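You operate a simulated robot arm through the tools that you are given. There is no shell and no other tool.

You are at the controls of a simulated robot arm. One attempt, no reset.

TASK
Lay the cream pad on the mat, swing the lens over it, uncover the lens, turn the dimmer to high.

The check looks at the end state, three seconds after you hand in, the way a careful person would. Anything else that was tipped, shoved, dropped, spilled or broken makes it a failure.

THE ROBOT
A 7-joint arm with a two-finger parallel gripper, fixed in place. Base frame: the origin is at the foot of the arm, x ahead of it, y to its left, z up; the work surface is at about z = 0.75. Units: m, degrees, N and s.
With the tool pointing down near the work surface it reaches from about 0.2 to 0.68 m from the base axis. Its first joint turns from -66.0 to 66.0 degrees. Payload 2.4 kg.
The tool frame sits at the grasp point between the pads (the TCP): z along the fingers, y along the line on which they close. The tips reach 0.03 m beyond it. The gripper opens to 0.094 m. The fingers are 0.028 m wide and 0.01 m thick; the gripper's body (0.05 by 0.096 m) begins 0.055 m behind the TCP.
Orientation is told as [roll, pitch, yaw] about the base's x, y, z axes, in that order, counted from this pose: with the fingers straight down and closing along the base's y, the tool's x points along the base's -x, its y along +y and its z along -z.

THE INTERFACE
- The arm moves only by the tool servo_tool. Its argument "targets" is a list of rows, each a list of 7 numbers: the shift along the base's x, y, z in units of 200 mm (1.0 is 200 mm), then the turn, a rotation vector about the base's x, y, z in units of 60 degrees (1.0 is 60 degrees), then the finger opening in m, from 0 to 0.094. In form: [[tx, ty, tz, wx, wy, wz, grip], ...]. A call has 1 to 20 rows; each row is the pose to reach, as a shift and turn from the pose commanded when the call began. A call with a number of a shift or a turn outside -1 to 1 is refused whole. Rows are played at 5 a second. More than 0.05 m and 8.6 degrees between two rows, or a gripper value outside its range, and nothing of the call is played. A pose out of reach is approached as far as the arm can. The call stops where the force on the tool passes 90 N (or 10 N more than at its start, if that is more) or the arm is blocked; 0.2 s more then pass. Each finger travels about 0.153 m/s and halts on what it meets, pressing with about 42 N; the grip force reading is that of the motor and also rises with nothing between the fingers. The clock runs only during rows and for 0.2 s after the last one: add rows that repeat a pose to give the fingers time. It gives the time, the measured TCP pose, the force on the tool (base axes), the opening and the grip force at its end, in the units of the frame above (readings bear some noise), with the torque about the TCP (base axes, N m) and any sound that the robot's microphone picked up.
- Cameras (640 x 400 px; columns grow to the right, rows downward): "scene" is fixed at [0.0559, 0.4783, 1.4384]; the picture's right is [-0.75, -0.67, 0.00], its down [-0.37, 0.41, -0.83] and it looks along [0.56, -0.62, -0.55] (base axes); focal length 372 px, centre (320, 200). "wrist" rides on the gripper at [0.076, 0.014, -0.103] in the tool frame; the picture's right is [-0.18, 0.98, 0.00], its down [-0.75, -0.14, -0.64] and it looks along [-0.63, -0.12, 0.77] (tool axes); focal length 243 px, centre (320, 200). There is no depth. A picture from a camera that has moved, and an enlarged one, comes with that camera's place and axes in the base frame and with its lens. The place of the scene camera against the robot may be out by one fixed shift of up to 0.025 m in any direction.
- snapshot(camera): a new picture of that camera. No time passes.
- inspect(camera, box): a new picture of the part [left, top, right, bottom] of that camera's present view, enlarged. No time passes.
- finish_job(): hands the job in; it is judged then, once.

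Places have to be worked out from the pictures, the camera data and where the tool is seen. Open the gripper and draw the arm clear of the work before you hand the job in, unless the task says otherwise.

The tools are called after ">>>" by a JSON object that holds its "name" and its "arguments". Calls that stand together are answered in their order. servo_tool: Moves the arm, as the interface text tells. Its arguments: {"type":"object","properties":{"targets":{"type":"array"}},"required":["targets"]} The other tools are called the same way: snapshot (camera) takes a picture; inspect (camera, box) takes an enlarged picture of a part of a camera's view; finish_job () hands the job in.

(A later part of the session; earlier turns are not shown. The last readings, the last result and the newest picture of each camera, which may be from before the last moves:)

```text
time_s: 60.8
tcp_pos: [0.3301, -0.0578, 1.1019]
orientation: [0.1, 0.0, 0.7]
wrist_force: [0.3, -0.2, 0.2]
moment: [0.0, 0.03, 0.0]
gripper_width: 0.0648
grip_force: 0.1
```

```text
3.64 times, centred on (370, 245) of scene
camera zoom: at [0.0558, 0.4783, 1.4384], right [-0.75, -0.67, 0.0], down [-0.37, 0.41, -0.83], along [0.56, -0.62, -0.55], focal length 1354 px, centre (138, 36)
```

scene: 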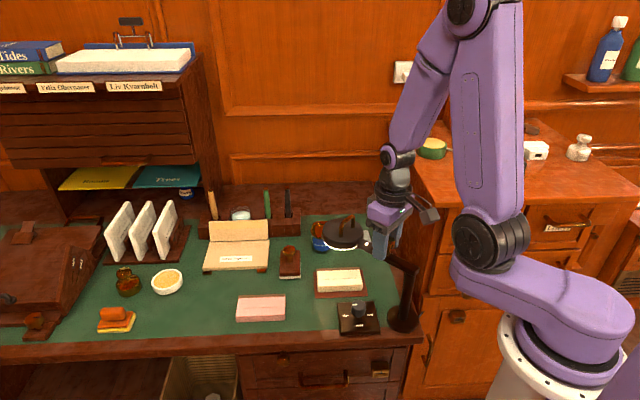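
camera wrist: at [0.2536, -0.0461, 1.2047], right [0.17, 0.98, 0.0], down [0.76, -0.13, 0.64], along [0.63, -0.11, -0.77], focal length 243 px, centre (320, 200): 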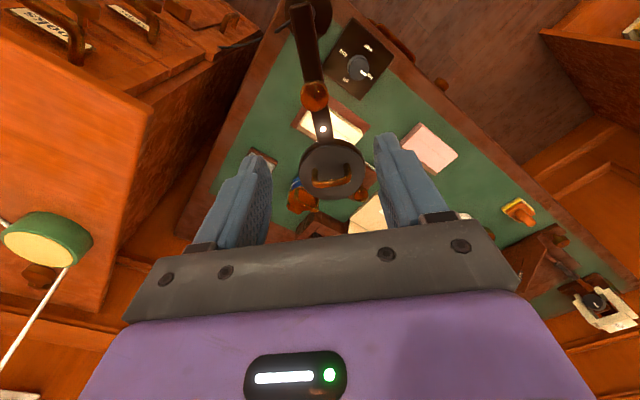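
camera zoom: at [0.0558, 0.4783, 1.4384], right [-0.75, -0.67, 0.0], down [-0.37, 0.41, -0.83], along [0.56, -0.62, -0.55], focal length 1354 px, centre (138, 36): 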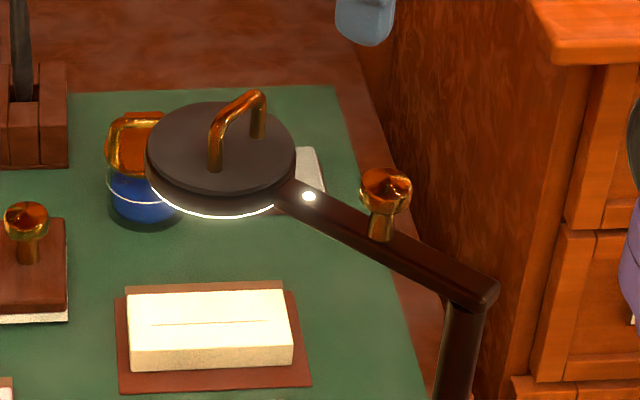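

The lens is over the pad, with its head at about (0.438, -0.061) against the pad centre at (0.446, -0.060). The lid handle runs along y, with its bar at about (0.436, -0.063, 0.952). I go above it at height and turn the gripper to yaw -88 so the fingers close across the bar.

>>> {"name": "servo_tool", "arguments": {"targets": [[0.066, -0.003, 0, 0, 0, -0.125, 0.065], [0.132, -0.006, 0, 0, 0, -0.25, 0.065], [0.199, -0.009, 0, 0, 0, -0.375, 0.065], [0.265, -0.012, 0, 0, 0, -0.5, 0.065], [0.331, -0.015, 0, 0, 0, -0.625, 0.065], [0.4, -0.018, 0, 0, 0, -0.75, 0.065], [0.465, -0.021, 0, 0, 0, -0.875, 0.065], [0.53, -0.025, 0, 0, 0, -1.0, 0.065], [0.53, -0.025, 0, 0, 0, -1.0, 0.065]]}}

>>> {"name": "servo_tool", "arguments": {"targets": [[0, 0, 0, 0, 0, -0.12, 0.065], [0, 0, -0.05, 0, 0, -0.24, 0.065], [0, 0, -0.15, 0, 0, -0.36, 0.065], [0, 0, -0.25, 0, 0, -0.478, 0.065], [0, 0, -0.25, 0, 0, -0.478, 0.065]]}}

>>> {"name": "snapshot", "arguments": {"camera": "wrist"}}

>>> {"name": "snapshot", "arguments": {"camera": "scene"}}

```text
time_s: 62.8
tcp_pos: [0.4377, -0.0651, 1.1029]
orientation: [0.0, 0.0, -59.4]
wrist_force: [0.1, -0.6, -0.7]
moment: [-0.02, 0.0, 0.01]
gripper_width: 0.0652
grip_force: 0.0
```

```text
time_s: 64.0
tcp_pos: [0.4376, -0.0644, 1.0518]
orientation: [0.0, 0.0, -88.2]
wrist_force: [-0.6, -0.3, 0.3]
moment: [-0.02, -0.03, -0.01]
gripper_width: 0.065
grip_force: 0.1
```

```text
taken
camera wrist: at [0.4493, 0.0097, 1.1541], right [0.99, -0.15, 0.0], down [-0.12, -0.76, 0.64], along [-0.1, -0.63, -0.77], focal length 243 px, centre (320, 200)
```

wrist: 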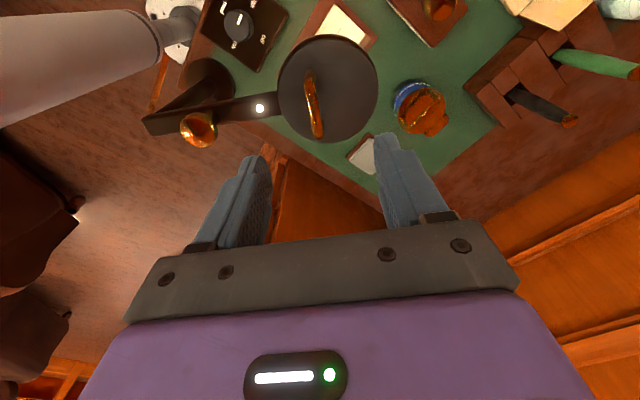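

```text
taken
```

scene: 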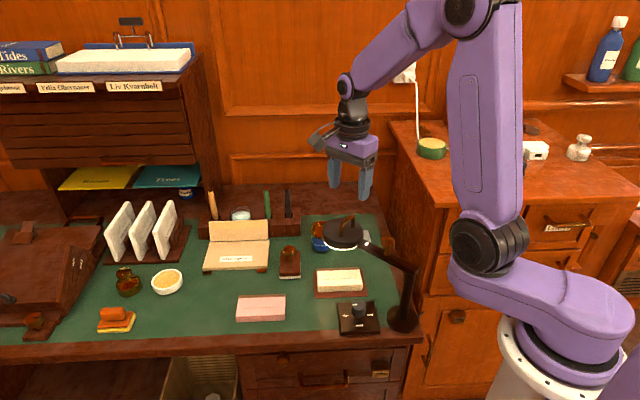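

>>> {"name": "inspect", "arguments": {"camera": "wrist", "box": [250, 20, 400, 160]}}

```text
2.86 times, centred on (325, 90) of wrist
camera zoom: at [0.4493, 0.0097, 1.1541], right [0.99, -0.15, 0.0], down [-0.12, -0.76, 0.64], along [-0.1, -0.63, -0.77], focal length 693 px, centre (306, 514)
```

zoom: 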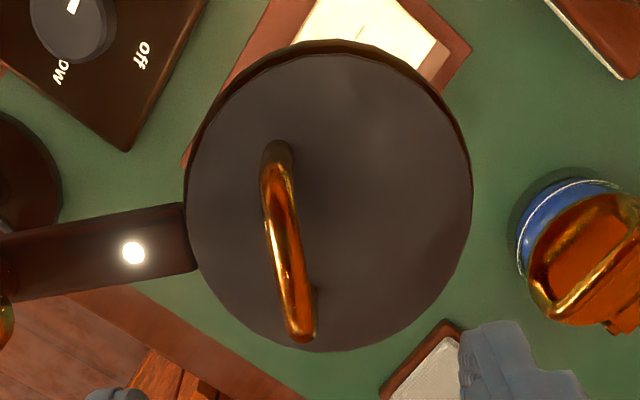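

The handle bar sits about 13 mm off the lid's centre, toward the post: bar mid at (0.433, -0.0615), running along y. The lid centre is (0.447, -0.056), nicely over the pad. I shift onto the bar and descend partway.

>>> {"name": "servo_tool", "arguments": {"targets": [[-0.0225, 0.0125, -0.1, 0, 0, 0, 0.065], [-0.0225, 0.0125, -0.2, 0, 0, 0, 0.065], [-0.0225, 0.0125, -0.3, 0, 0, 0, 0.065], [-0.0225, 0.0125, -0.36, 0, 0, 0, 0.065], [-0.0225, 0.0125, -0.36, 0, 0, 0, 0.065]]}}

>>> {"name": "snapshot", "arguments": {"camera": "wrist"}}

>>> {"name": "inspect", "arguments": {"camera": "wrist", "box": [230, 70, 410, 240]}}

>>> {"name": "inspect", "arguments": {"camera": "scene", "box": [300, 170, 420, 280]}}

```text
time_s: 65.2
tcp_pos: [0.4331, -0.0637, 0.9806]
orientation: [0.1, 0.1, -87.9]
wrist_force: [-0.4, 0.5, 0.5]
moment: [-0.03, -0.01, -0.04]
gripper_width: 0.0648
grip_force: 0.0
```

```text
taken
camera wrist: at [0.4438, 0.0122, 1.0822], right [0.99, -0.15, 0.0], down [-0.11, -0.76, 0.64], along [-0.1, -0.63, -0.77], focal length 243 px, centre (320, 200)
```

wrist: 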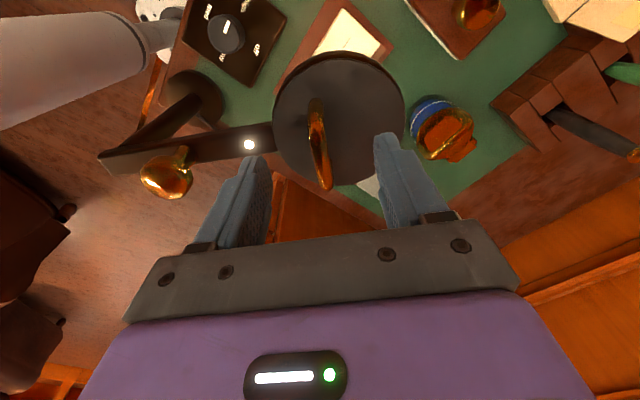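

```text
2.35 times, centred on (320, 155) of wrist
camera zoom: at [0.4438, 0.0122, 1.0822], right [0.99, -0.15, 0.0], down [-0.11, -0.76, 0.64], along [-0.1, -0.63, -0.77], focal length 571 px, centre (320, 306)
```

zoom: 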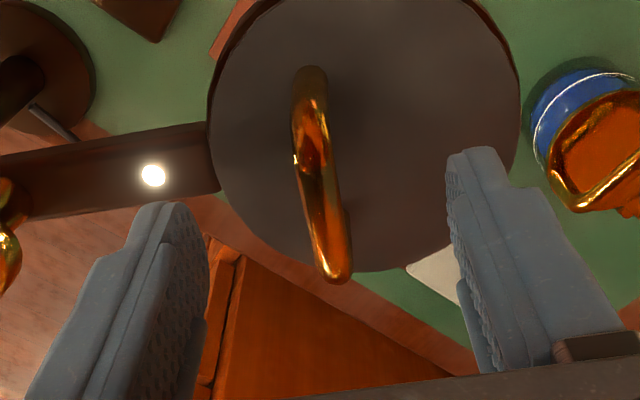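

```text
3.64 times, centred on (360, 225) of scene
camera zoom: at [0.0559, 0.4783, 1.4384], right [-0.75, -0.67, 0.0], down [-0.37, 0.41, -0.83], along [0.56, -0.62, -0.55], focal length 1354 px, centre (174, 109)
```

zoom: 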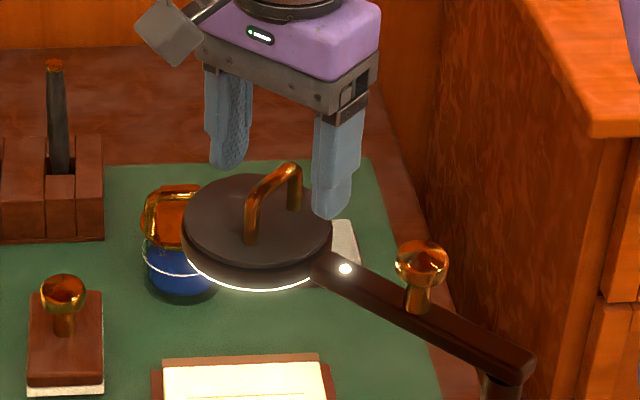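

The bar is centred between the fingers. I lower another 22 mm (tips stay about 8 mm above the lid) and close on the bar.

>>> {"name": "servo_tool", "arguments": {"targets": [[0.001, 0.012, -0.04, 0, 0, 0, 0.065], [0.001, 0.012, -0.08, 0, 0, 0, 0.065], [0.001, 0.012, -0.11, 0, 0, 0, 0.06], [0.001, 0.012, -0.11, 0, 0, 0, 0.05]]}}

>>> {"name": "inspect", "arguments": {"camera": "scene", "box": [310, 190, 390, 250]}}

>>> {"name": "inspect", "arguments": {"camera": "wrist", "box": [230, 90, 410, 240]}}

```text
time_s: 66.2
tcp_pos: [0.4334, -0.0605, 0.9582]
orientation: [-0.1, 0.0, -88.0]
wrist_force: [-0.7, -0.2, 0.0]
moment: [0.02, -0.02, 0.01]
gripper_width: 0.0498
grip_force: 0.1
```

```text
6.67 times, centred on (350, 220) of scene
camera zoom: at [0.0559, 0.4783, 1.4384], right [-0.75, -0.67, 0.0], down [-0.37, 0.41, -0.83], along [0.56, -0.62, -0.55], focal length 2482 px, centre (120, 67)
```

zoom: 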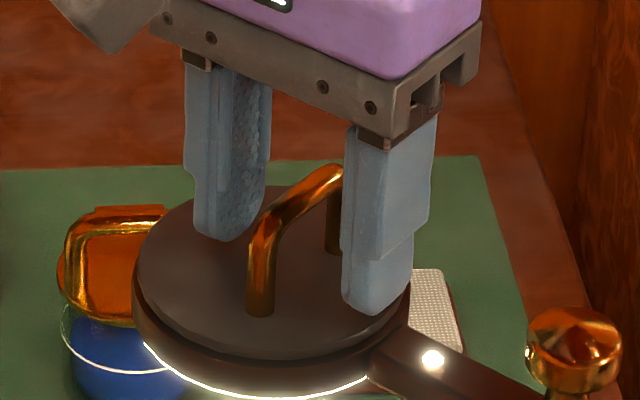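

```text
2.67 times, centred on (320, 165) of wrist
camera zoom: at [0.4446, 0.0149, 1.0608], right [0.99, -0.15, 0.0], down [-0.11, -0.76, 0.64], along [-0.1, -0.63, -0.77], focal length 647 px, centre (320, 293)
```

zoom: 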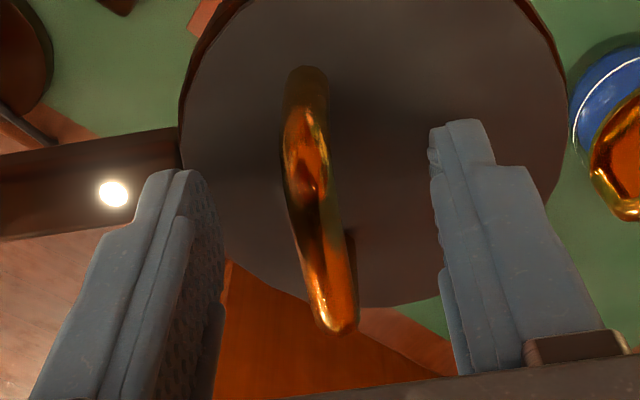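

The bar stands between the fingers with the tips above the lid. I close slowly on the bar.

>>> {"name": "servo_tool", "arguments": {"targets": [[-0.004, 0, 0, 0, 0, 0, 0.04], [-0.004, 0, 0, 0, 0, 0, 0.03], [-0.004, 0, 0, 0, 0, 0, 0.022], [-0.004, 0, 0, 0, 0, 0, 0.015], [-0.004, 0, 0, 0, 0, 0, 0.009], [-0.004, 0, 0, 0, 0, 0, 0.003], [-0.004, 0, 0, 0, 0, 0, 0.003], [-0.004, 0, 0, 0, 0, 0, 0.003]]}}

>>> {"name": "inspect", "arguments": {"camera": "scene", "box": [310, 190, 390, 250]}}

```text
time_s: 68.0
tcp_pos: [0.4336, -0.0589, 0.9579]
orientation: [0.3, 0.0, -88.0]
wrist_force: [18.2, 3.9, -5.3]
moment: [0.12, -0.07, -0.52]
gripper_width: 0.0137
grip_force: 44.6
```

```text
6.67 times, centred on (350, 220) of scene
camera zoom: at [0.0565, 0.4784, 1.4383], right [-0.75, -0.67, 0.0], down [-0.37, 0.41, -0.83], along [0.55, -0.62, -0.55], focal length 2482 px, centre (120, 67)
```

zoom: 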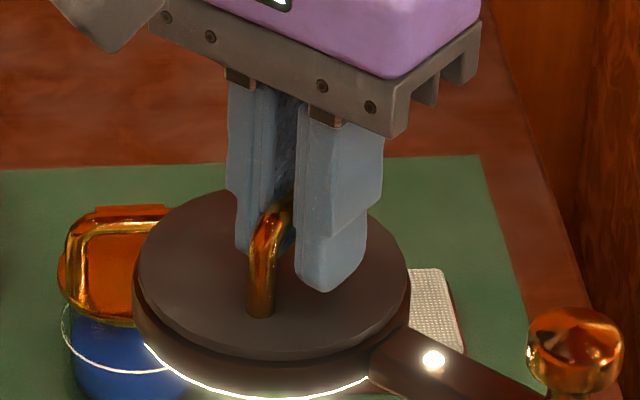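

The bar is gripped (0.0137 m) with an 18 N side push in x. I ease 1 mm in +x and then lift slowly, straight up.

>>> {"name": "servo_tool", "arguments": {"targets": [[0.004, 0, 0, 0, 0, 0, 0.003], [0.004, 0, 0.01, 0, 0, 0, 0.003], [0.004, 0, 0.025, 0, 0, 0, 0.003], [0.004, 0, 0.05, 0, 0, 0, 0.003], [0.004, 0, 0.05, 0, 0, 0, 0.003]]}}

>>> {"name": "inspect", "arguments": {"camera": "scene", "box": [310, 190, 390, 250]}}

```text
time_s: 69.2
tcp_pos: [0.4365, -0.0588, 0.9681]
orientation: [0.4, -0.2, -88.0]
wrist_force: [31.3, 5.2, -23.7]
moment: [0.06, -0.2, -0.76]
gripper_width: 0.0094
grip_force: 43.2
```

```text
6.67 times, centred on (350, 220) of scene
camera zoom: at [0.0571, 0.4784, 1.4383], right [-0.75, -0.67, 0.0], down [-0.37, 0.41, -0.83], along [0.55, -0.62, -0.55], focal length 2482 px, centre (120, 67)
```

zoom: 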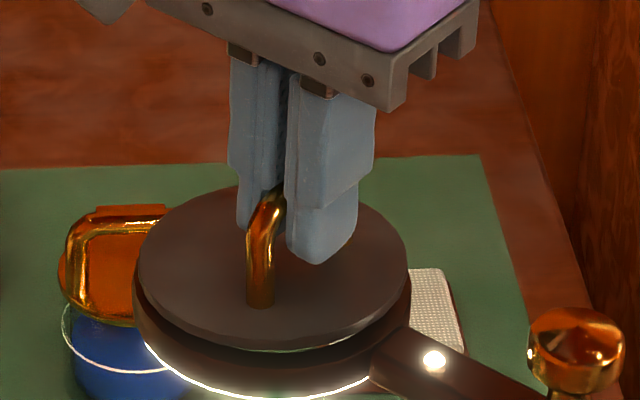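

The lid has begun to tilt rather than lift evenly, and the tool is pulled in +x with 31 N, so the lid may be hinged or jammed. I stop and look closely.

>>> {"name": "snapshot", "arguments": {"camera": "wrist"}}

>>> {"name": "inspect", "arguments": {"camera": "wrist", "box": [240, 40, 420, 200]}}

>>> {"name": "inspect", "arguments": {"camera": "scene", "box": [320, 210, 370, 245]}}

```text
taken
camera wrist: at [0.4464, 0.0157, 1.0706], right [0.99, -0.15, 0.01], down [-0.12, -0.76, 0.64], along [-0.09, -0.64, -0.77], focal length 243 px, centre (320, 200)
```

wrist: 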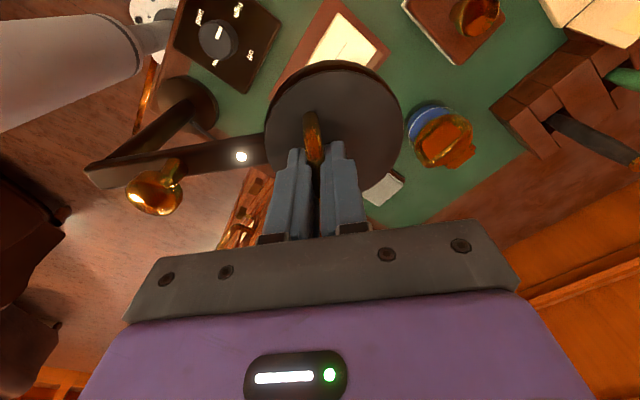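

```text
2.50 times, centred on (330, 120) of wrist
camera zoom: at [0.4464, 0.0157, 1.0706], right [0.99, -0.15, 0.01], down [-0.12, -0.76, 0.64], along [-0.09, -0.64, -0.77], focal length 606 px, centre (295, 400)
```

zoom: 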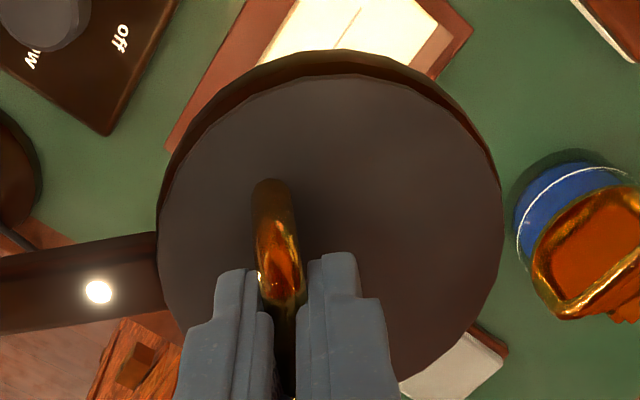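

```text
11.43 times, centred on (345, 228) of scene
camera zoom: at [0.0571, 0.4784, 1.4383], right [-0.75, -0.67, 0.0], down [-0.37, 0.41, -0.83], along [0.55, -0.62, -0.55], focal length 4255 px, centre (34, -114)
```

zoom: 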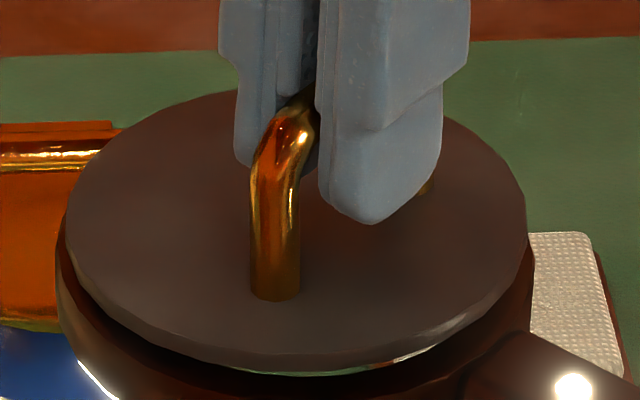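

The pull on the tool, (31, 5, -24) N, points straight from the bar to the lid's far edge, and the lid rose only on the arm side. So the cover is hinged at its far (+x) edge and must be flipped open. I test this by easing the command in +x along that arc.

>>> {"name": "servo_tool", "arguments": {"targets": [[0.008, 0, 0, 0, 0, 0, 0.003], [0.015, 0, 0, 0, 0, 0, 0.003], [0.015, 0, 0, 0, 0, 0, 0.003]]}}

>>> {"name": "inspect", "arguments": {"camera": "scene", "box": [310, 190, 390, 250]}}

```text
time_s: 70.0
tcp_pos: [0.4356, -0.0592, 0.9677]
orientation: [0.1, -0.1, -88.1]
wrist_force: [15.0, 5.0, -10.7]
moment: [-0.25, -0.17, -0.79]
gripper_width: 0.0093
grip_force: 42.8
```

```text
6.67 times, centred on (350, 220) of scene
camera zoom: at [0.0564, 0.4784, 1.4383], right [-0.75, -0.67, 0.0], down [-0.37, 0.41, -0.83], along [0.55, -0.62, -0.55], focal length 2482 px, centre (120, 67)
```

zoom: 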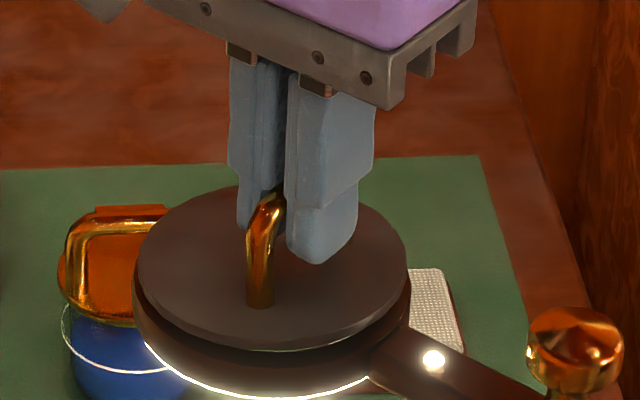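

The forces fell along the same line, so the hinge idea holds. A twist of -0.79 N·m about z remains, so I turn the gripper a few degrees that way (more negative yaw) to line up with the bar.

>>> {"name": "servo_tool", "arguments": {"targets": [[0.004, 0, 0, 0, 0, -0.025, 0.003], [0.008, 0, 0, 0, 0, -0.05, 0.003], [0.008, 0, 0, 0, 0, -0.05, 0.003]]}}

```text
time_s: 70.8
tcp_pos: [0.4375, -0.0613, 0.9679]
orientation: [-0.3, 0.0, -90.9]
wrist_force: [-2.5, -9.1, 1.6]
moment: [-0.86, 0.02, 1.35]
gripper_width: 0.0094
grip_force: 43.2
```

That overshot; neutral lies at about yaw -89. I turn back about 2° and check.

>>> {"name": "servo_tool", "arguments": {"targets": [[0, 0, 0, 0, 0, 0.016, 0.003], [0, 0, 0, 0, 0, 0.03, 0.003], [0, 0, 0, 0, 0, 0.03, 0.003]]}}

>>> {"name": "inspect", "arguments": {"camera": "scene", "box": [310, 190, 390, 250]}}

```text
time_s: 71.6
tcp_pos: [0.436, -0.0593, 0.9697]
orientation: [-0.1, 0.1, -89.1]
wrist_force: [-9.7, -3.4, 5.6]
moment: [0.4, 0.09, 0.66]
gripper_width: 0.0092
grip_force: 43.0
```

```text
6.67 times, centred on (350, 220) of scene
camera zoom: at [0.0555, 0.4782, 1.4384], right [-0.75, -0.67, 0.0], down [-0.37, 0.41, -0.83], along [0.56, -0.62, -0.55], focal length 2482 px, centre (120, 67)
```

zoom: 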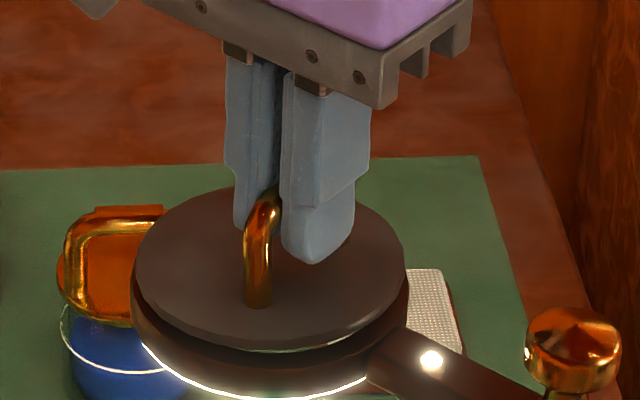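

The lid is raised about 7° with small forces, and the bar can turn in the grip. I follow the arc about the far-edge hinge (radius about 0.068 m) by another 10° and check the forces.

>>> {"name": "servo_tool", "arguments": {"targets": [[0.006, 0, 0.012, 0, 0, 0.008, 0.003], [0.0155, 0, 0.023, 0, 0, 0.008, 0.003], [0.0255, 0.001, 0.034, 0, 0, 0.008, 0.003], [0.036, 0.001, 0.045, 0, 0, 0.008, 0.003], [0.036, 0.001, 0.045, 0, 0, 0.008, 0.003]]}}

>>> {"name": "inspect", "arguments": {"camera": "scene", "box": [310, 180, 390, 250]}}

>>> {"name": "inspect", "arguments": {"camera": "wrist", "box": [240, 40, 420, 200]}}

```text
time_s: 72.8
tcp_pos: [0.4435, -0.0587, 0.9781]
orientation: [0.1, 0.0, -88.6]
wrist_force: [-6.9, -0.5, 4.9]
moment: [0.27, 0.13, 0.12]
gripper_width: 0.0088
grip_force: 43.1
```

```text
5.71 times, centred on (350, 215) of scene
camera zoom: at [0.0556, 0.4783, 1.4384], right [-0.75, -0.67, 0.0], down [-0.37, 0.41, -0.83], along [0.56, -0.62, -0.55], focal length 2128 px, centre (149, 114)
```

zoom: 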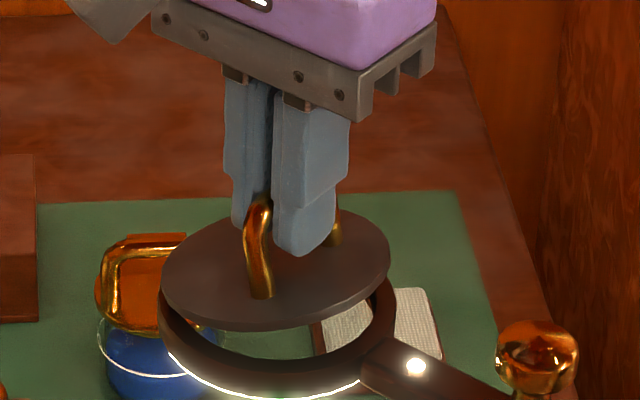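

```text
2.50 times, centred on (330, 120) of wrist
camera zoom: at [0.4559, 0.0158, 1.0801], right [0.99, -0.16, 0.0], down [-0.12, -0.76, 0.64], along [-0.1, -0.63, -0.77], focal length 606 px, centre (295, 400)
```

zoom: 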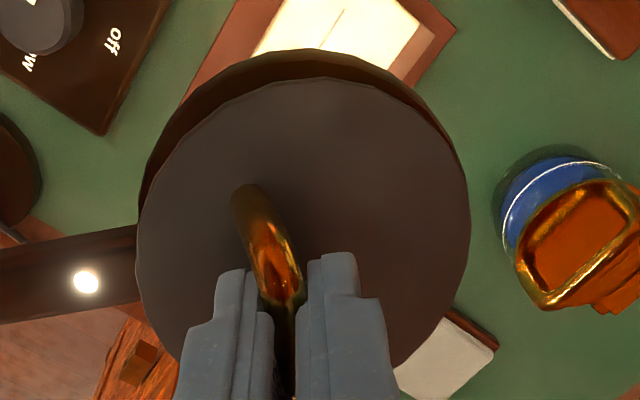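

The cover swings up on its hinge with only a few newtons, and the lens glass shows beneath. I continue the arc to about 37°.

>>> {"name": "servo_tool", "arguments": {"targets": [[0.0095, 0, 0.01, 0, 0, 0, 0.003], [0.021, 0, 0.0195, 0, 0, 0, 0.003], [0.0325, 0.001, 0.0285, 0, 0, 0, 0.003], [0.0445, 0.001, 0.0375, 0, 0, 0, 0.003], [0.057, 0.0015, 0.0455, 0, 0, 0, 0.003], [0.07, 0.002, 0.053, 0, 0, 0, 0.003], [0.083, 0.002, 0.0595, 0, 0, 0, 0.003], [0.0965, 0.0025, 0.066, 0, 0, 0, 0.003], [0.0965, 0.0025, 0.066, 0, 0, 0, 0.003]]}}

>>> {"name": "inspect", "arguments": {"camera": "scene", "box": [310, 180, 390, 250]}}

>>> {"name": "inspect", "arguments": {"camera": "wrist", "box": [240, 40, 420, 200]}}

```text
time_s: 74.8
tcp_pos: [0.4634, -0.0584, 0.9908]
orientation: [0.1, 0.0, -88.7]
wrist_force: [-8.8, -0.6, 13.9]
moment: [0.1, 0.13, 0.09]
gripper_width: 0.009
grip_force: 42.9
```

```text
5.71 times, centred on (350, 215) of scene
camera zoom: at [0.0554, 0.4783, 1.4384], right [-0.75, -0.67, 0.0], down [-0.37, 0.41, -0.83], along [0.56, -0.62, -0.55], focal length 2128 px, centre (149, 114)
```

zoom: 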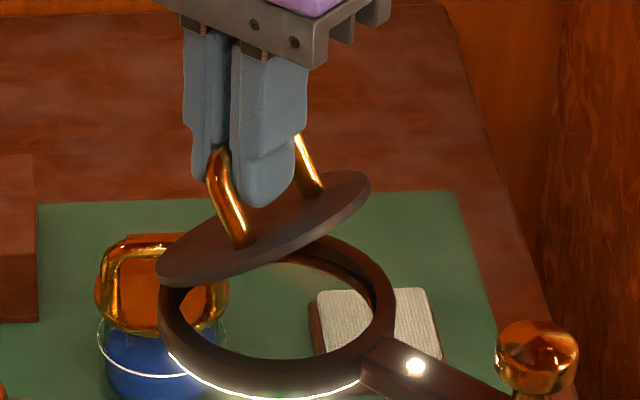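

```text
2.50 times, centred on (330, 120) of wrist
camera zoom: at [0.476, 0.0163, 1.0936], right [0.99, -0.16, 0.0], down [-0.13, -0.76, 0.64], along [-0.1, -0.63, -0.77], focal length 606 px, centre (295, 400)
```

zoom: 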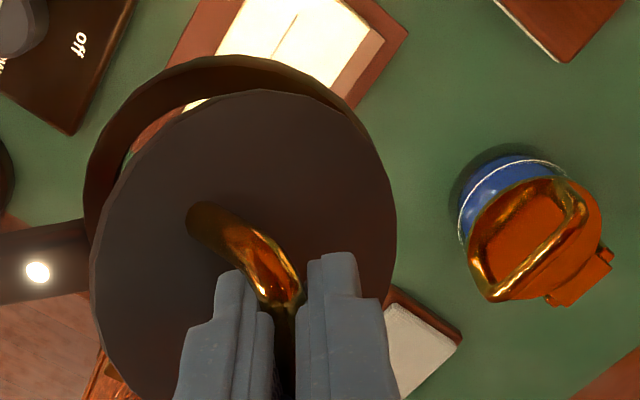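

The cover is now at about 37° and the lens below is clear. I'm pressing about 15 N inward, so I widen the arc by under a millimetre and continue to about 62°.

>>> {"name": "servo_tool", "arguments": {"targets": [[0.0122, 0, 0.0095, 0, 0, 0, 0.003], [0.0263, 0.001, 0.0147, 0, 0, 0, 0.003], [0.0406, 0.001, 0.0193, 0, 0, 0, 0.003], [0.0551, 0.0015, 0.0232, 0, 0, 0, 0.003], [0.0697, 0.002, 0.0265, 0, 0, 0, 0.003], [0.0845, 0.002, 0.0292, 0, 0, 0, 0.003], [0.0994, 0.0025, 0.0312, 0, 0, 0, 0.003], [0.1143, 0.003, 0.0326, 0, 0, 0, 0.003], [0.1293, 0.0035, 0.0333, 0, 0, 0, 0.003], [0.1443, 0.004, 0.0334, 0, 0, 0, 0.003], [0.1443, 0.004, 0.0334, 0, 0, 0, 0.003]]}}

>>> {"name": "inspect", "arguments": {"camera": "scene", "box": [300, 170, 400, 250]}}

>>> {"name": "inspect", "arguments": {"camera": "wrist", "box": [240, 40, 420, 200]}}

```text
time_s: 77.2
tcp_pos: [0.4927, -0.0572, 0.9987]
orientation: [0.1, -0.1, -88.6]
wrist_force: [-1.8, -1.5, 16.1]
moment: [-0.01, 0.1, 0.11]
gripper_width: 0.009
grip_force: 42.7
```

```text
5.00 times, centred on (350, 210) of scene
camera zoom: at [0.0555, 0.4783, 1.4384], right [-0.75, -0.67, 0.0], down [-0.37, 0.41, -0.83], along [0.56, -0.62, -0.55], focal length 1862 px, centre (170, 150)
```

zoom: 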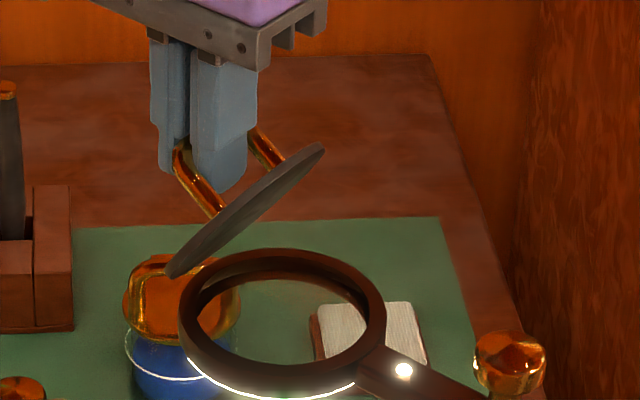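

```text
2.50 times, centred on (330, 120) of wrist
camera zoom: at [0.505, 0.0168, 1.1004], right [0.99, -0.16, 0.0], down [-0.12, -0.76, 0.64], along [-0.1, -0.63, -0.77], focal length 606 px, centre (295, 400)
```

zoom: 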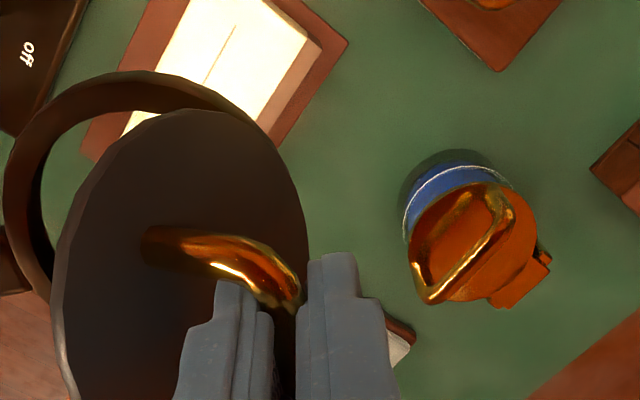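

The cover is past 60°, and the radial push is small (16 N upward, so the arc needs about 1 mm more radius). I continue to about 87°.

>>> {"name": "servo_tool", "arguments": {"targets": [[0.0153, 0, 0.0044, 0, 0, 0, 0.003], [0.0305, 0.001, 0.0032, 0, 0, 0, 0.003], [0.0456, 0.001, 0.0012, 0, 0, 0, 0.003], [0.0606, 0.0015, -0.0014, 0, 0, 0, 0.003], [0.0755, 0.002, -0.0046, 0, 0, 0, 0.003], [0.0902, 0.002, -0.0085, 0, 0, 0, 0.003], [0.1048, 0.0025, -0.013, 0, 0, 0, 0.003], [0.1191, 0.003, -0.0182, 0, 0, 0, 0.003], [0.1332, 0.0035, -0.0239, 0, 0, 0, 0.003], [0.147, 0.004, -0.0303, 0, 0, 0, 0.003], [0.147, 0.004, -0.0303, 0, 0, 0, 0.003]]}}

>>> {"name": "inspect", "arguments": {"camera": "scene", "box": [300, 170, 400, 250]}}

>>> {"name": "inspect", "arguments": {"camera": "wrist", "box": [220, 40, 420, 220]}}

```text
time_s: 79.6
tcp_pos: [0.5234, -0.0569, 0.992]
orientation: [0.3, 0.0, -88.7]
wrist_force: [9.1, 0.2, 21.8]
moment: [-0.06, -0.04, 0.15]
gripper_width: 0.0091
grip_force: 42.4
```

```text
5.00 times, centred on (350, 210) of scene
camera zoom: at [0.0557, 0.4783, 1.4384], right [-0.75, -0.67, 0.0], down [-0.37, 0.41, -0.83], along [0.56, -0.62, -0.55], focal length 1862 px, centre (170, 150)
```

zoom: 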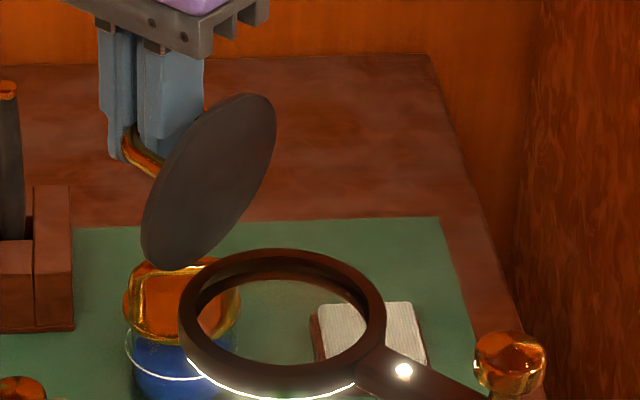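

```text
2.22 times, centred on (320, 130) of wrist
camera zoom: at [0.5352, 0.018, 1.0945], right [0.99, -0.16, 0.0], down [-0.13, -0.76, 0.64], along [-0.1, -0.63, -0.77], focal length 539 px, centre (320, 356)
```

zoom: 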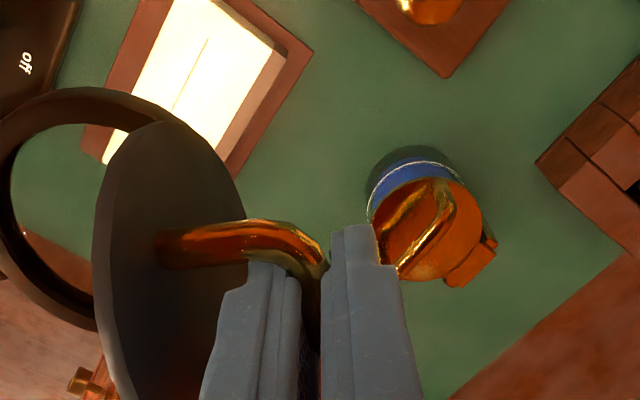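

The cover is nearly vertical (about 86°). I continue past vertical to about 97°, tilting the gripper with the lid by 10° so the body keeps clear of it.

>>> {"name": "servo_tool", "arguments": {"targets": [[0.0185, 0, -0.0015, 0, 0.0417, 0, 0.003], [0.034, 0.001, -0.009, 0, 0.0833, 0, 0.003], [0.049, 0.001, -0.018, 0, 0.125, 0, 0.003], [0.064, 0.0015, -0.0265, 0, 0.1667, 0, 0.003], [0.064, 0.0015, -0.0265, 0, 0.1667, 0, 0.003]]}}

>>> {"name": "inspect", "arguments": {"camera": "scene", "box": [290, 160, 400, 250]}}

>>> {"name": "inspect", "arguments": {"camera": "wrist", "box": [180, 20, 440, 220]}}

```text
time_s: 80.8
tcp_pos: [0.5357, -0.0559, 0.9863]
orientation: [-10.0, 0.2, -88.7]
wrist_force: [10.7, -0.7, 17.4]
moment: [-0.37, -0.09, 0.19]
gripper_width: 0.0088
grip_force: 42.9
```

```text
4.44 times, centred on (345, 205) of scene
camera zoom: at [0.0559, 0.4783, 1.4384], right [-0.75, -0.67, 0.0], down [-0.37, 0.41, -0.83], along [0.56, -0.62, -0.55], focal length 1655 px, centre (209, 178)
```

zoom: 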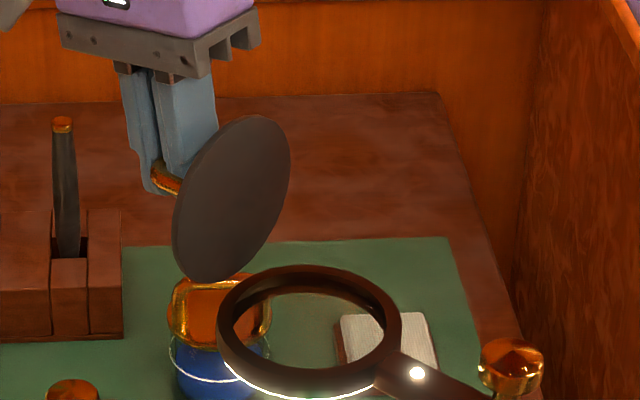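

```text
2.00 times, centred on (310, 120) of wrist
camera zoom: at [0.5653, 0.0178, 1.0849], right [0.97, -0.16, -0.17], down [-0.01, -0.76, 0.65], along [-0.23, -0.63, -0.74], focal length 485 px, centre (340, 360)
```

zoom: 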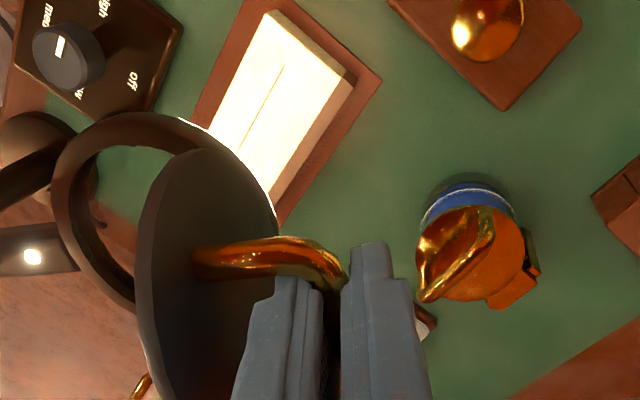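

The cover is past vertical. Fitting the force-free points gives the hinge at about (0.495, 0.921), radius 0.070. I follow that arc another 8° and look for a stop.

>>> {"name": "servo_tool", "arguments": {"targets": [[0.0175, 0, -0.004, 0, 0.0417, 0, 0.003], [0.032, 0.001, -0.014, 0, 0.0833, 0, 0.003], [0.045, 0.001, -0.0245, 0, 0.125, 0, 0.003], [0.045, 0.001, -0.0245, 0, 0.125, 0, 0.003]]}}

```text
time_s: 81.8
tcp_pos: [0.5429, -0.0567, 0.9812]
orientation: [-17.5, 0.5, -88.7]
wrist_force: [8.9, -1.6, 10.1]
moment: [-0.58, -0.03, 0.34]
gripper_width: 0.0092
grip_force: 42.7
```

Only a light radial load, with no stop yet. I continue to about 113°.

>>> {"name": "servo_tool", "arguments": {"targets": [[0.014, 0, -0.01, 0, 0.0417, 0, 0.003], [0.0275, 0.001, -0.021, 0, 0.0833, 0, 0.003], [0.0405, 0.001, -0.0335, 0, 0.125, 0, 0.003], [0.0405, 0.001, -0.0335, 0, 0.125, 0, 0.003]]}}

>>> {"name": "inspect", "arguments": {"camera": "scene", "box": [290, 160, 400, 250]}}

>>> {"name": "inspect", "arguments": {"camera": "wrist", "box": [180, 20, 440, 220]}}

```text
time_s: 82.8
tcp_pos: [0.5507, -0.0566, 0.9743]
orientation: [-25.2, 0.5, -88.9]
wrist_force: [-2.9, -0.7, 4.7]
moment: [-0.5, 0.06, 0.26]
gripper_width: 0.0091
grip_force: 43.0
```

```text
4.44 times, centred on (345, 205) of scene
camera zoom: at [0.0557, 0.4783, 1.4384], right [-0.75, -0.67, 0.0], down [-0.37, 0.41, -0.83], along [0.56, -0.62, -0.55], focal length 1655 px, centre (209, 178)
```

zoom: 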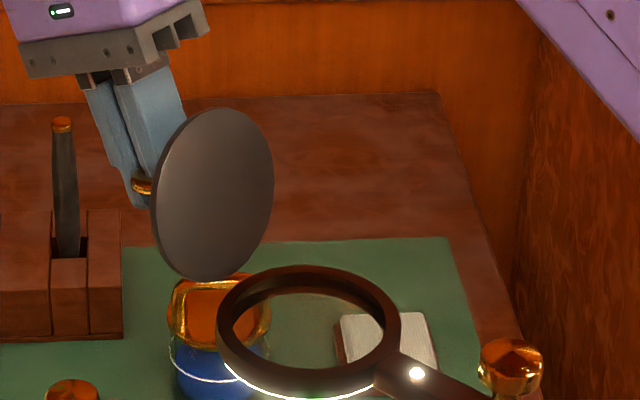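

```text
2.00 times, centred on (310, 120) of wrist
camera zoom: at [0.6057, 0.0186, 1.0617], right [0.89, -0.16, -0.42], down [0.16, -0.76, 0.63], along [-0.42, -0.63, -0.65], focal length 485 px, centre (340, 360)
```

zoom: 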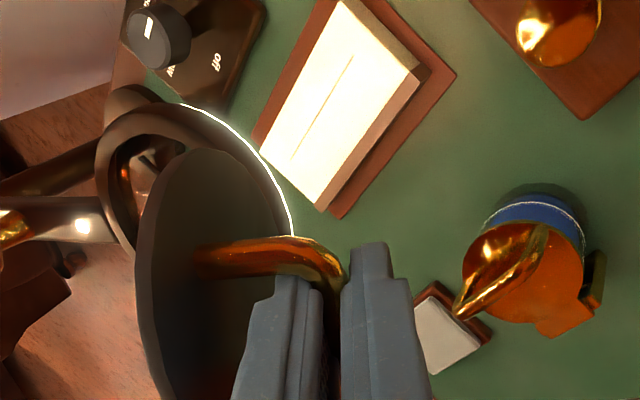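

A slight resistance (about 5 N against the motion) appears at about 113°. I probe 2.5° further to see whether that is the stop.

>>> {"name": "servo_tool", "arguments": {"targets": [[0.0055, 0, -0.0065, 0, 0.02, 0, 0.003], [0.011, 0, -0.013, 0, 0.0417, 0, 0.003], [0.011, 0, -0.013, 0, 0.0417, 0, 0.003]]}}

```text
time_s: 83.6
tcp_pos: [0.5522, -0.0556, 0.9728]
orientation: [-27.7, 0.6, -88.9]
wrist_force: [-16.0, -0.5, 26.8]
moment: [0.05, 0.18, -0.02]
gripper_width: 0.0086
grip_force: 42.6
```

The force jumps to about 31 N against the motion: that is the open stop, at about 113–115°. I back off to relieve it, then open the fingers just enough and slide out along the finger axis.

>>> {"name": "servo_tool", "arguments": {"targets": [[-0.005, 0, 0.006, 0, -0.02, 0, 0.003], [-0.009, 0, 0.011, 0, -0.0345, 0, 0.003], [-0.009, 0, 0.011, 0, -0.0345, 0, 0.003]]}}

>>> {"name": "servo_tool", "arguments": {"targets": [[0, 0, 0, 0, 0, 0, 0.012], [0, 0, 0, 0, 0, 0, 0.018], [0, 0, 0, 0, 0, 0, 0.024], [0, 0, 0, 0, 0, 0, 0.024]]}}

>>> {"name": "inspect", "arguments": {"camera": "scene", "box": [290, 160, 400, 250]}}

>>> {"name": "inspect", "arguments": {"camera": "wrist", "box": [180, 20, 440, 220]}}

```text
time_s: 84.4
tcp_pos: [0.5523, -0.0561, 0.9734]
orientation: [-25.6, 0.6, -88.8]
wrist_force: [-10.9, 0.2, 11.2]
moment: [0.13, 0.13, -0.09]
gripper_width: 0.0091
grip_force: 43.2
```

```text
time_s: 85.4
tcp_pos: [0.5522, -0.0559, 0.9745]
orientation: [-25.5, 0.6, -88.9]
wrist_force: [0.1, -1.1, 0.5]
moment: [0.01, -0.02, 0.02]
gripper_width: 0.0241
grip_force: 0.1
```

```text
4.44 times, centred on (345, 205) of scene
camera zoom: at [0.0559, 0.4783, 1.4384], right [-0.75, -0.67, 0.0], down [-0.37, 0.41, -0.83], along [0.56, -0.62, -0.55], focal length 1655 px, centre (209, 178)
```

zoom: 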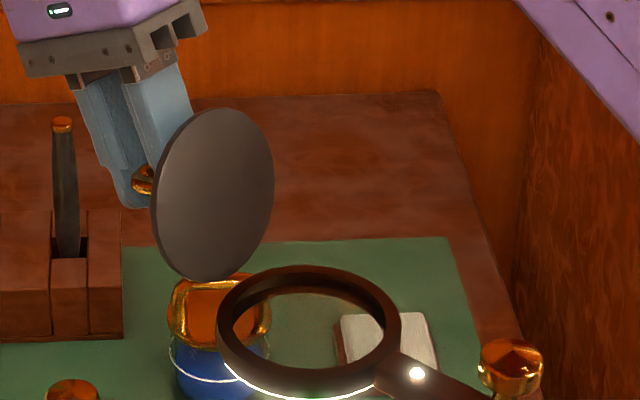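

```text
2.00 times, centred on (310, 120) of wrist
camera zoom: at [0.6073, 0.0184, 1.0613], right [0.89, -0.16, -0.42], down [0.16, -0.76, 0.63], along [-0.42, -0.63, -0.65], focal length 485 px, centre (340, 360)
```

zoom: 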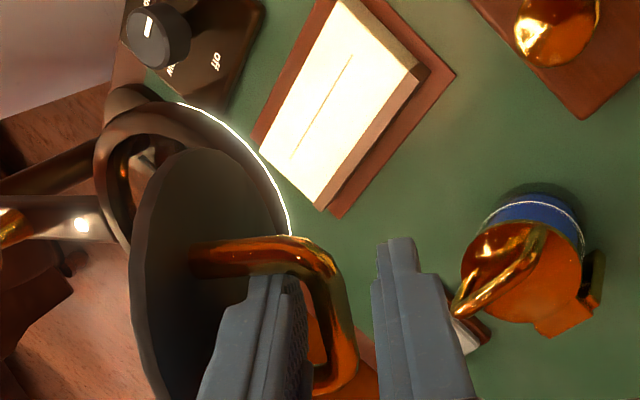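

The cover rests open by itself (no force left). I back out along the finger axis.

>>> {"name": "servo_tool", "arguments": {"targets": [[0.03, 0, 0.063, 0, 0, 0, 0.024], [0.065, 0, 0.1365, 0, 0, 0, 0.024], [0.13, 0, 0.273, 0, 0, 0, 0.024], [0.195, 0, 0.41, 0, 0, 0, 0.024], [0.195, 0, 0.41, 0, 0, 0, 0.024]]}}

>>> {"name": "snapshot", "arguments": {"camera": "scene"}}

>>> {"name": "inspect", "arguments": {"camera": "scene", "box": [290, 160, 430, 350]}}

>>> {"name": "snapshot", "arguments": {"camera": "wrist"}}

```text
time_s: 86.6
tcp_pos: [0.5916, -0.056, 1.0556]
orientation: [-25.5, 0.6, -88.9]
wrist_force: [-0.2, 0.1, 0.1]
moment: [0.02, 0.0, -0.02]
gripper_width: 0.0241
grip_force: 0.1
```

```text
taken
```

scene: 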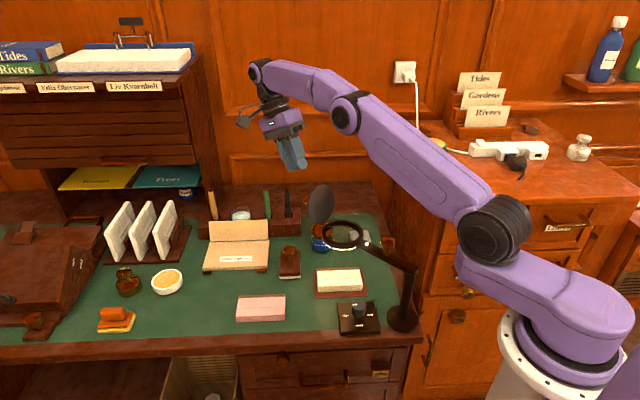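

```text
2.11 times, centred on (360, 255) of scene
camera zoom: at [0.0559, 0.4783, 1.4384], right [-0.75, -0.67, 0.0], down [-0.37, 0.41, -0.83], along [0.56, -0.62, -0.55], focal length 784 px, centre (236, 84)
```

zoom: 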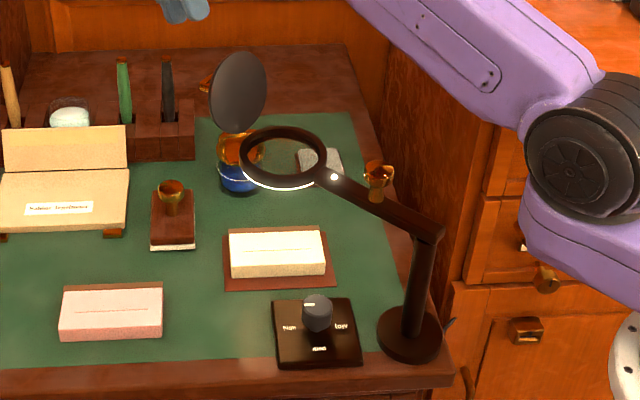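

```text
taken
camera wrist: at [0.6469, 0.0182, 1.1431], right [0.89, -0.16, -0.42], down [0.16, -0.76, 0.63], along [-0.42, -0.63, -0.65], focal length 243 px, centre (320, 200)
```

wrist: 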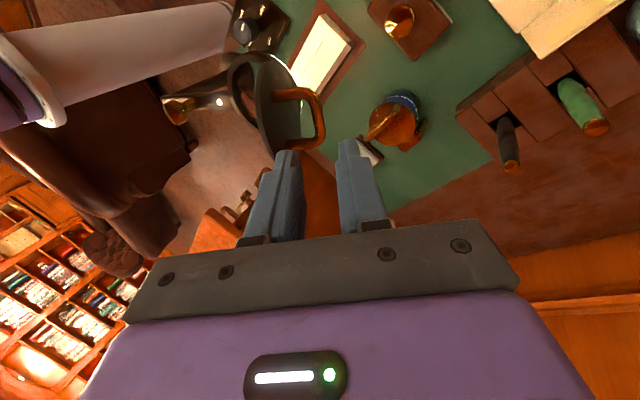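

The cover stands open past vertical and the lens ring sits over the pad. I rise, take the tilt out of the gripper, and then return toward the start pose to check everything from above.

>>> {"name": "servo_tool", "arguments": {"targets": [[0, 0, 0.15, 0, -0.1, 0, 0.024], [0, 0, 0.3, 0, -0.2, 0, 0.024], [0, 0, 0.45, 0, -0.3, 0, 0.04], [0, 0, 0.6, 0, -0.4, 0, 0.06], [0, 0, 0.65, 0, -0.425, 0, 0.08], [0, 0, 0.65, 0, -0.425, 0, 0.094]]}}

>>> {"name": "servo_tool", "arguments": {"targets": [[-0.12, -0.03, 0, 0, 0, 0.125, 0.094], [-0.24, -0.07, 0, 0, 0, 0.25, 0.094], [-0.36, -0.11, 0, 0, 0, 0.375, 0.094], [-0.48, -0.15, 0, 0, 0, 0.5, 0.094], [-0.6, -0.19, 0, 0, 0, 0.625, 0.094], [-0.72, -0.23, 0, 0, 0, 0.75, 0.094], [-0.84, -0.27, 0, 0, 0, 0.875, 0.094], [-0.95, -0.3, 0, 0, 0, 1.0, 0.094], [-0.95, -0.3, 0, 0, 0, 1.0, 0.094]]}}

>>> {"name": "snapshot", "arguments": {"camera": "wrist"}}

>>> {"name": "snapshot", "arguments": {"camera": "scene"}}

```text
time_s: 88.0
tcp_pos: [0.591, -0.0545, 1.1841]
orientation: [0.1, -0.1, -88.7]
wrist_force: [-0.9, -0.1, -0.3]
moment: [-0.01, 0.04, -0.02]
gripper_width: 0.0939
grip_force: 0.0
```

```text
time_s: 90.0
tcp_pos: [0.4001, -0.1158, 1.1858]
orientation: [0.1, 0.1, -28.6]
wrist_force: [0.3, 0.2, -0.6]
moment: [-0.02, -0.01, -0.01]
gripper_width: 0.094
grip_force: 0.1
```

```text
taken
camera wrist: at [0.3399, -0.0691, 1.2879], right [0.63, 0.77, 0.0], down [0.59, -0.49, 0.64], along [0.5, -0.4, -0.77], focal length 243 px, centre (320, 200)
```

wrist: 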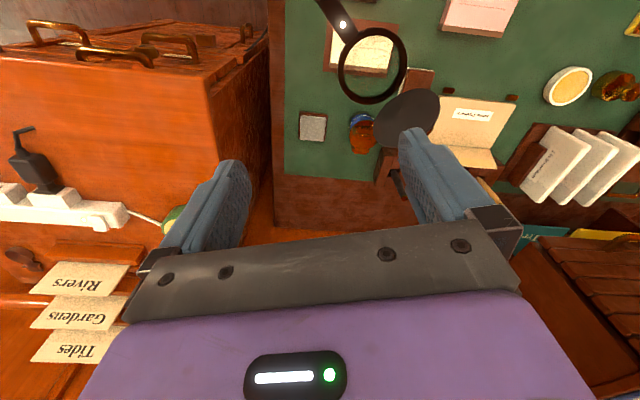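

```text
taken
```

scene: 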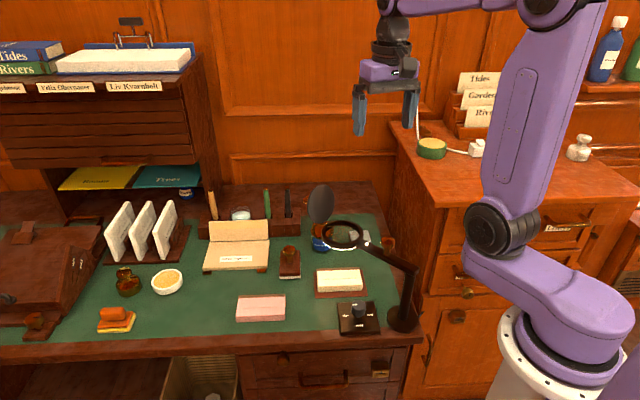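

I zoom on the lens and pad from here to judge how well the ring is over the pad.

>>> {"name": "inspect", "arguments": {"camera": "wrist", "box": [290, 0, 450, 150]}}

>>> {"name": "inspect", "arguments": {"camera": "scene", "box": [290, 180, 430, 340]}}

```text
2.67 times, centred on (370, 75) of wrist
camera zoom: at [0.3399, -0.0691, 1.2879], right [0.63, 0.77, 0.0], down [0.59, -0.49, 0.64], along [0.5, -0.4, -0.77], focal length 647 px, centre (187, 533)
```

zoom: 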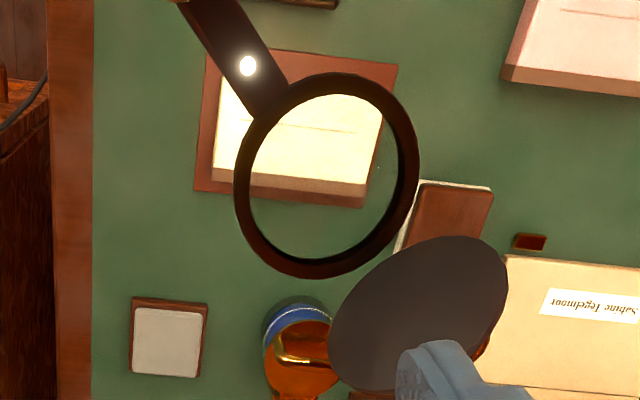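

```text
2.50 times, centred on (360, 260) of scene
camera zoom: at [0.0558, 0.4783, 1.4384], right [-0.75, -0.67, 0.0], down [-0.37, 0.41, -0.83], along [0.56, -0.62, -0.55], focal length 931 px, centre (220, 50)
```

zoom: 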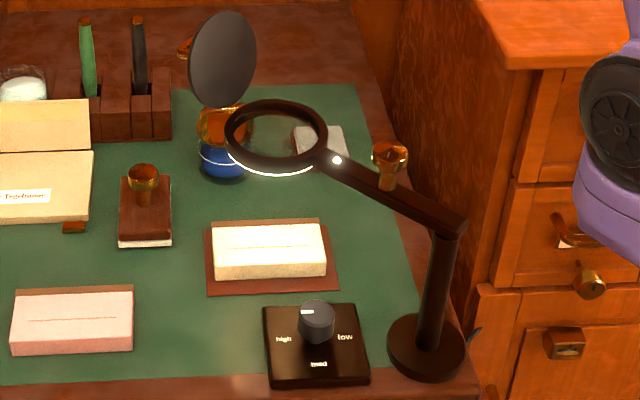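

The ring's centre, (0.441, -0.059), sits over the pad and mat centre within about 5 mm, as near as the fixed arm length allows. The cover is open, the dimmer reads high, and everything else is where it was. I draw back to the start pose with the gripper open.

>>> {"name": "servo_tool", "arguments": {"targets": [[-0.08, -0.02, 0.02, 0, 0, 0.12, 0.094], [-0.16, -0.04, 0.04, 0, 0, 0.24, 0.094], [-0.24, -0.06, 0.06, 0, 0, 0.36, 0.094], [-0.33, -0.085, 0.08, 0, 0, 0.477, 0.094], [-0.33, -0.085, 0.08, 0, 0, 0.477, 0.094]]}}

>>> {"name": "snapshot", "arguments": {"camera": "scene"}}

>>> {"name": "inspect", "arguments": {"camera": "wrist", "box": [240, 0, 560, 200]}}

>>> {"name": "inspect", "arguments": {"camera": "scene", "box": [290, 180, 430, 345]}}

```text
time_s: 91.2
tcp_pos: [0.3347, -0.1328, 1.202]
orientation: [0.1, -0.1, 0.0]
wrist_force: [1.0, 0.5, 0.1]
moment: [0.01, 0.01, 0.0]
gripper_width: 0.094
grip_force: 0.0
```

```text
taken
```

scene: 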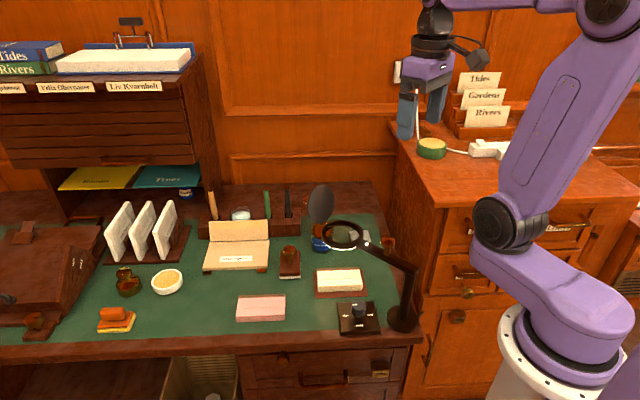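

```text
2.00 times, centred on (400, 100) of wrist
camera zoom: at [0.2577, -0.1214, 1.303], right [0.18, 0.98, 0.0], down [0.75, -0.14, 0.64], along [0.63, -0.12, -0.77], focal length 485 px, centre (160, 400)
```

zoom: 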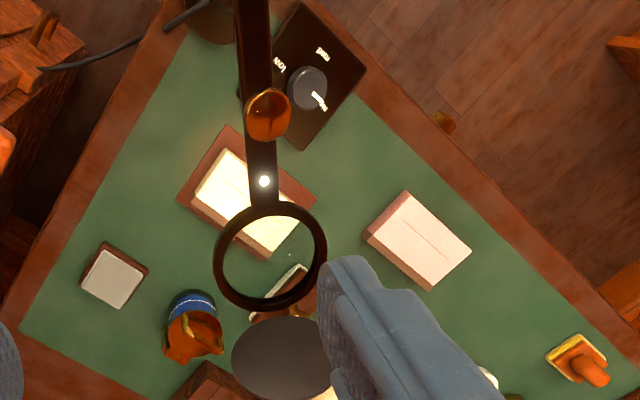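

```text
2.42 times, centred on (360, 262) of scene
camera zoom: at [0.0558, 0.4783, 1.4384], right [-0.75, -0.67, 0.0], down [-0.37, 0.41, -0.83], along [0.56, -0.62, -0.55], focal length 903 px, centre (223, 48)
```

zoom: 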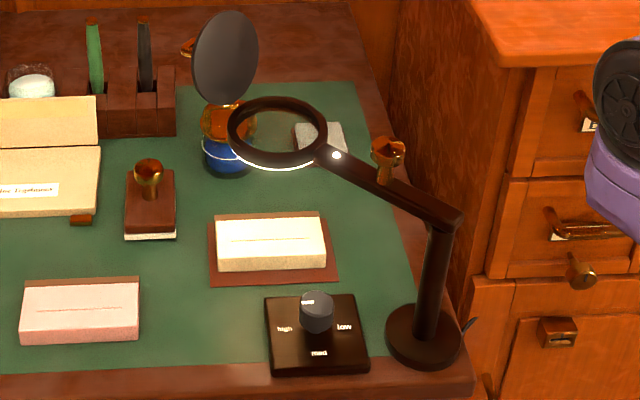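

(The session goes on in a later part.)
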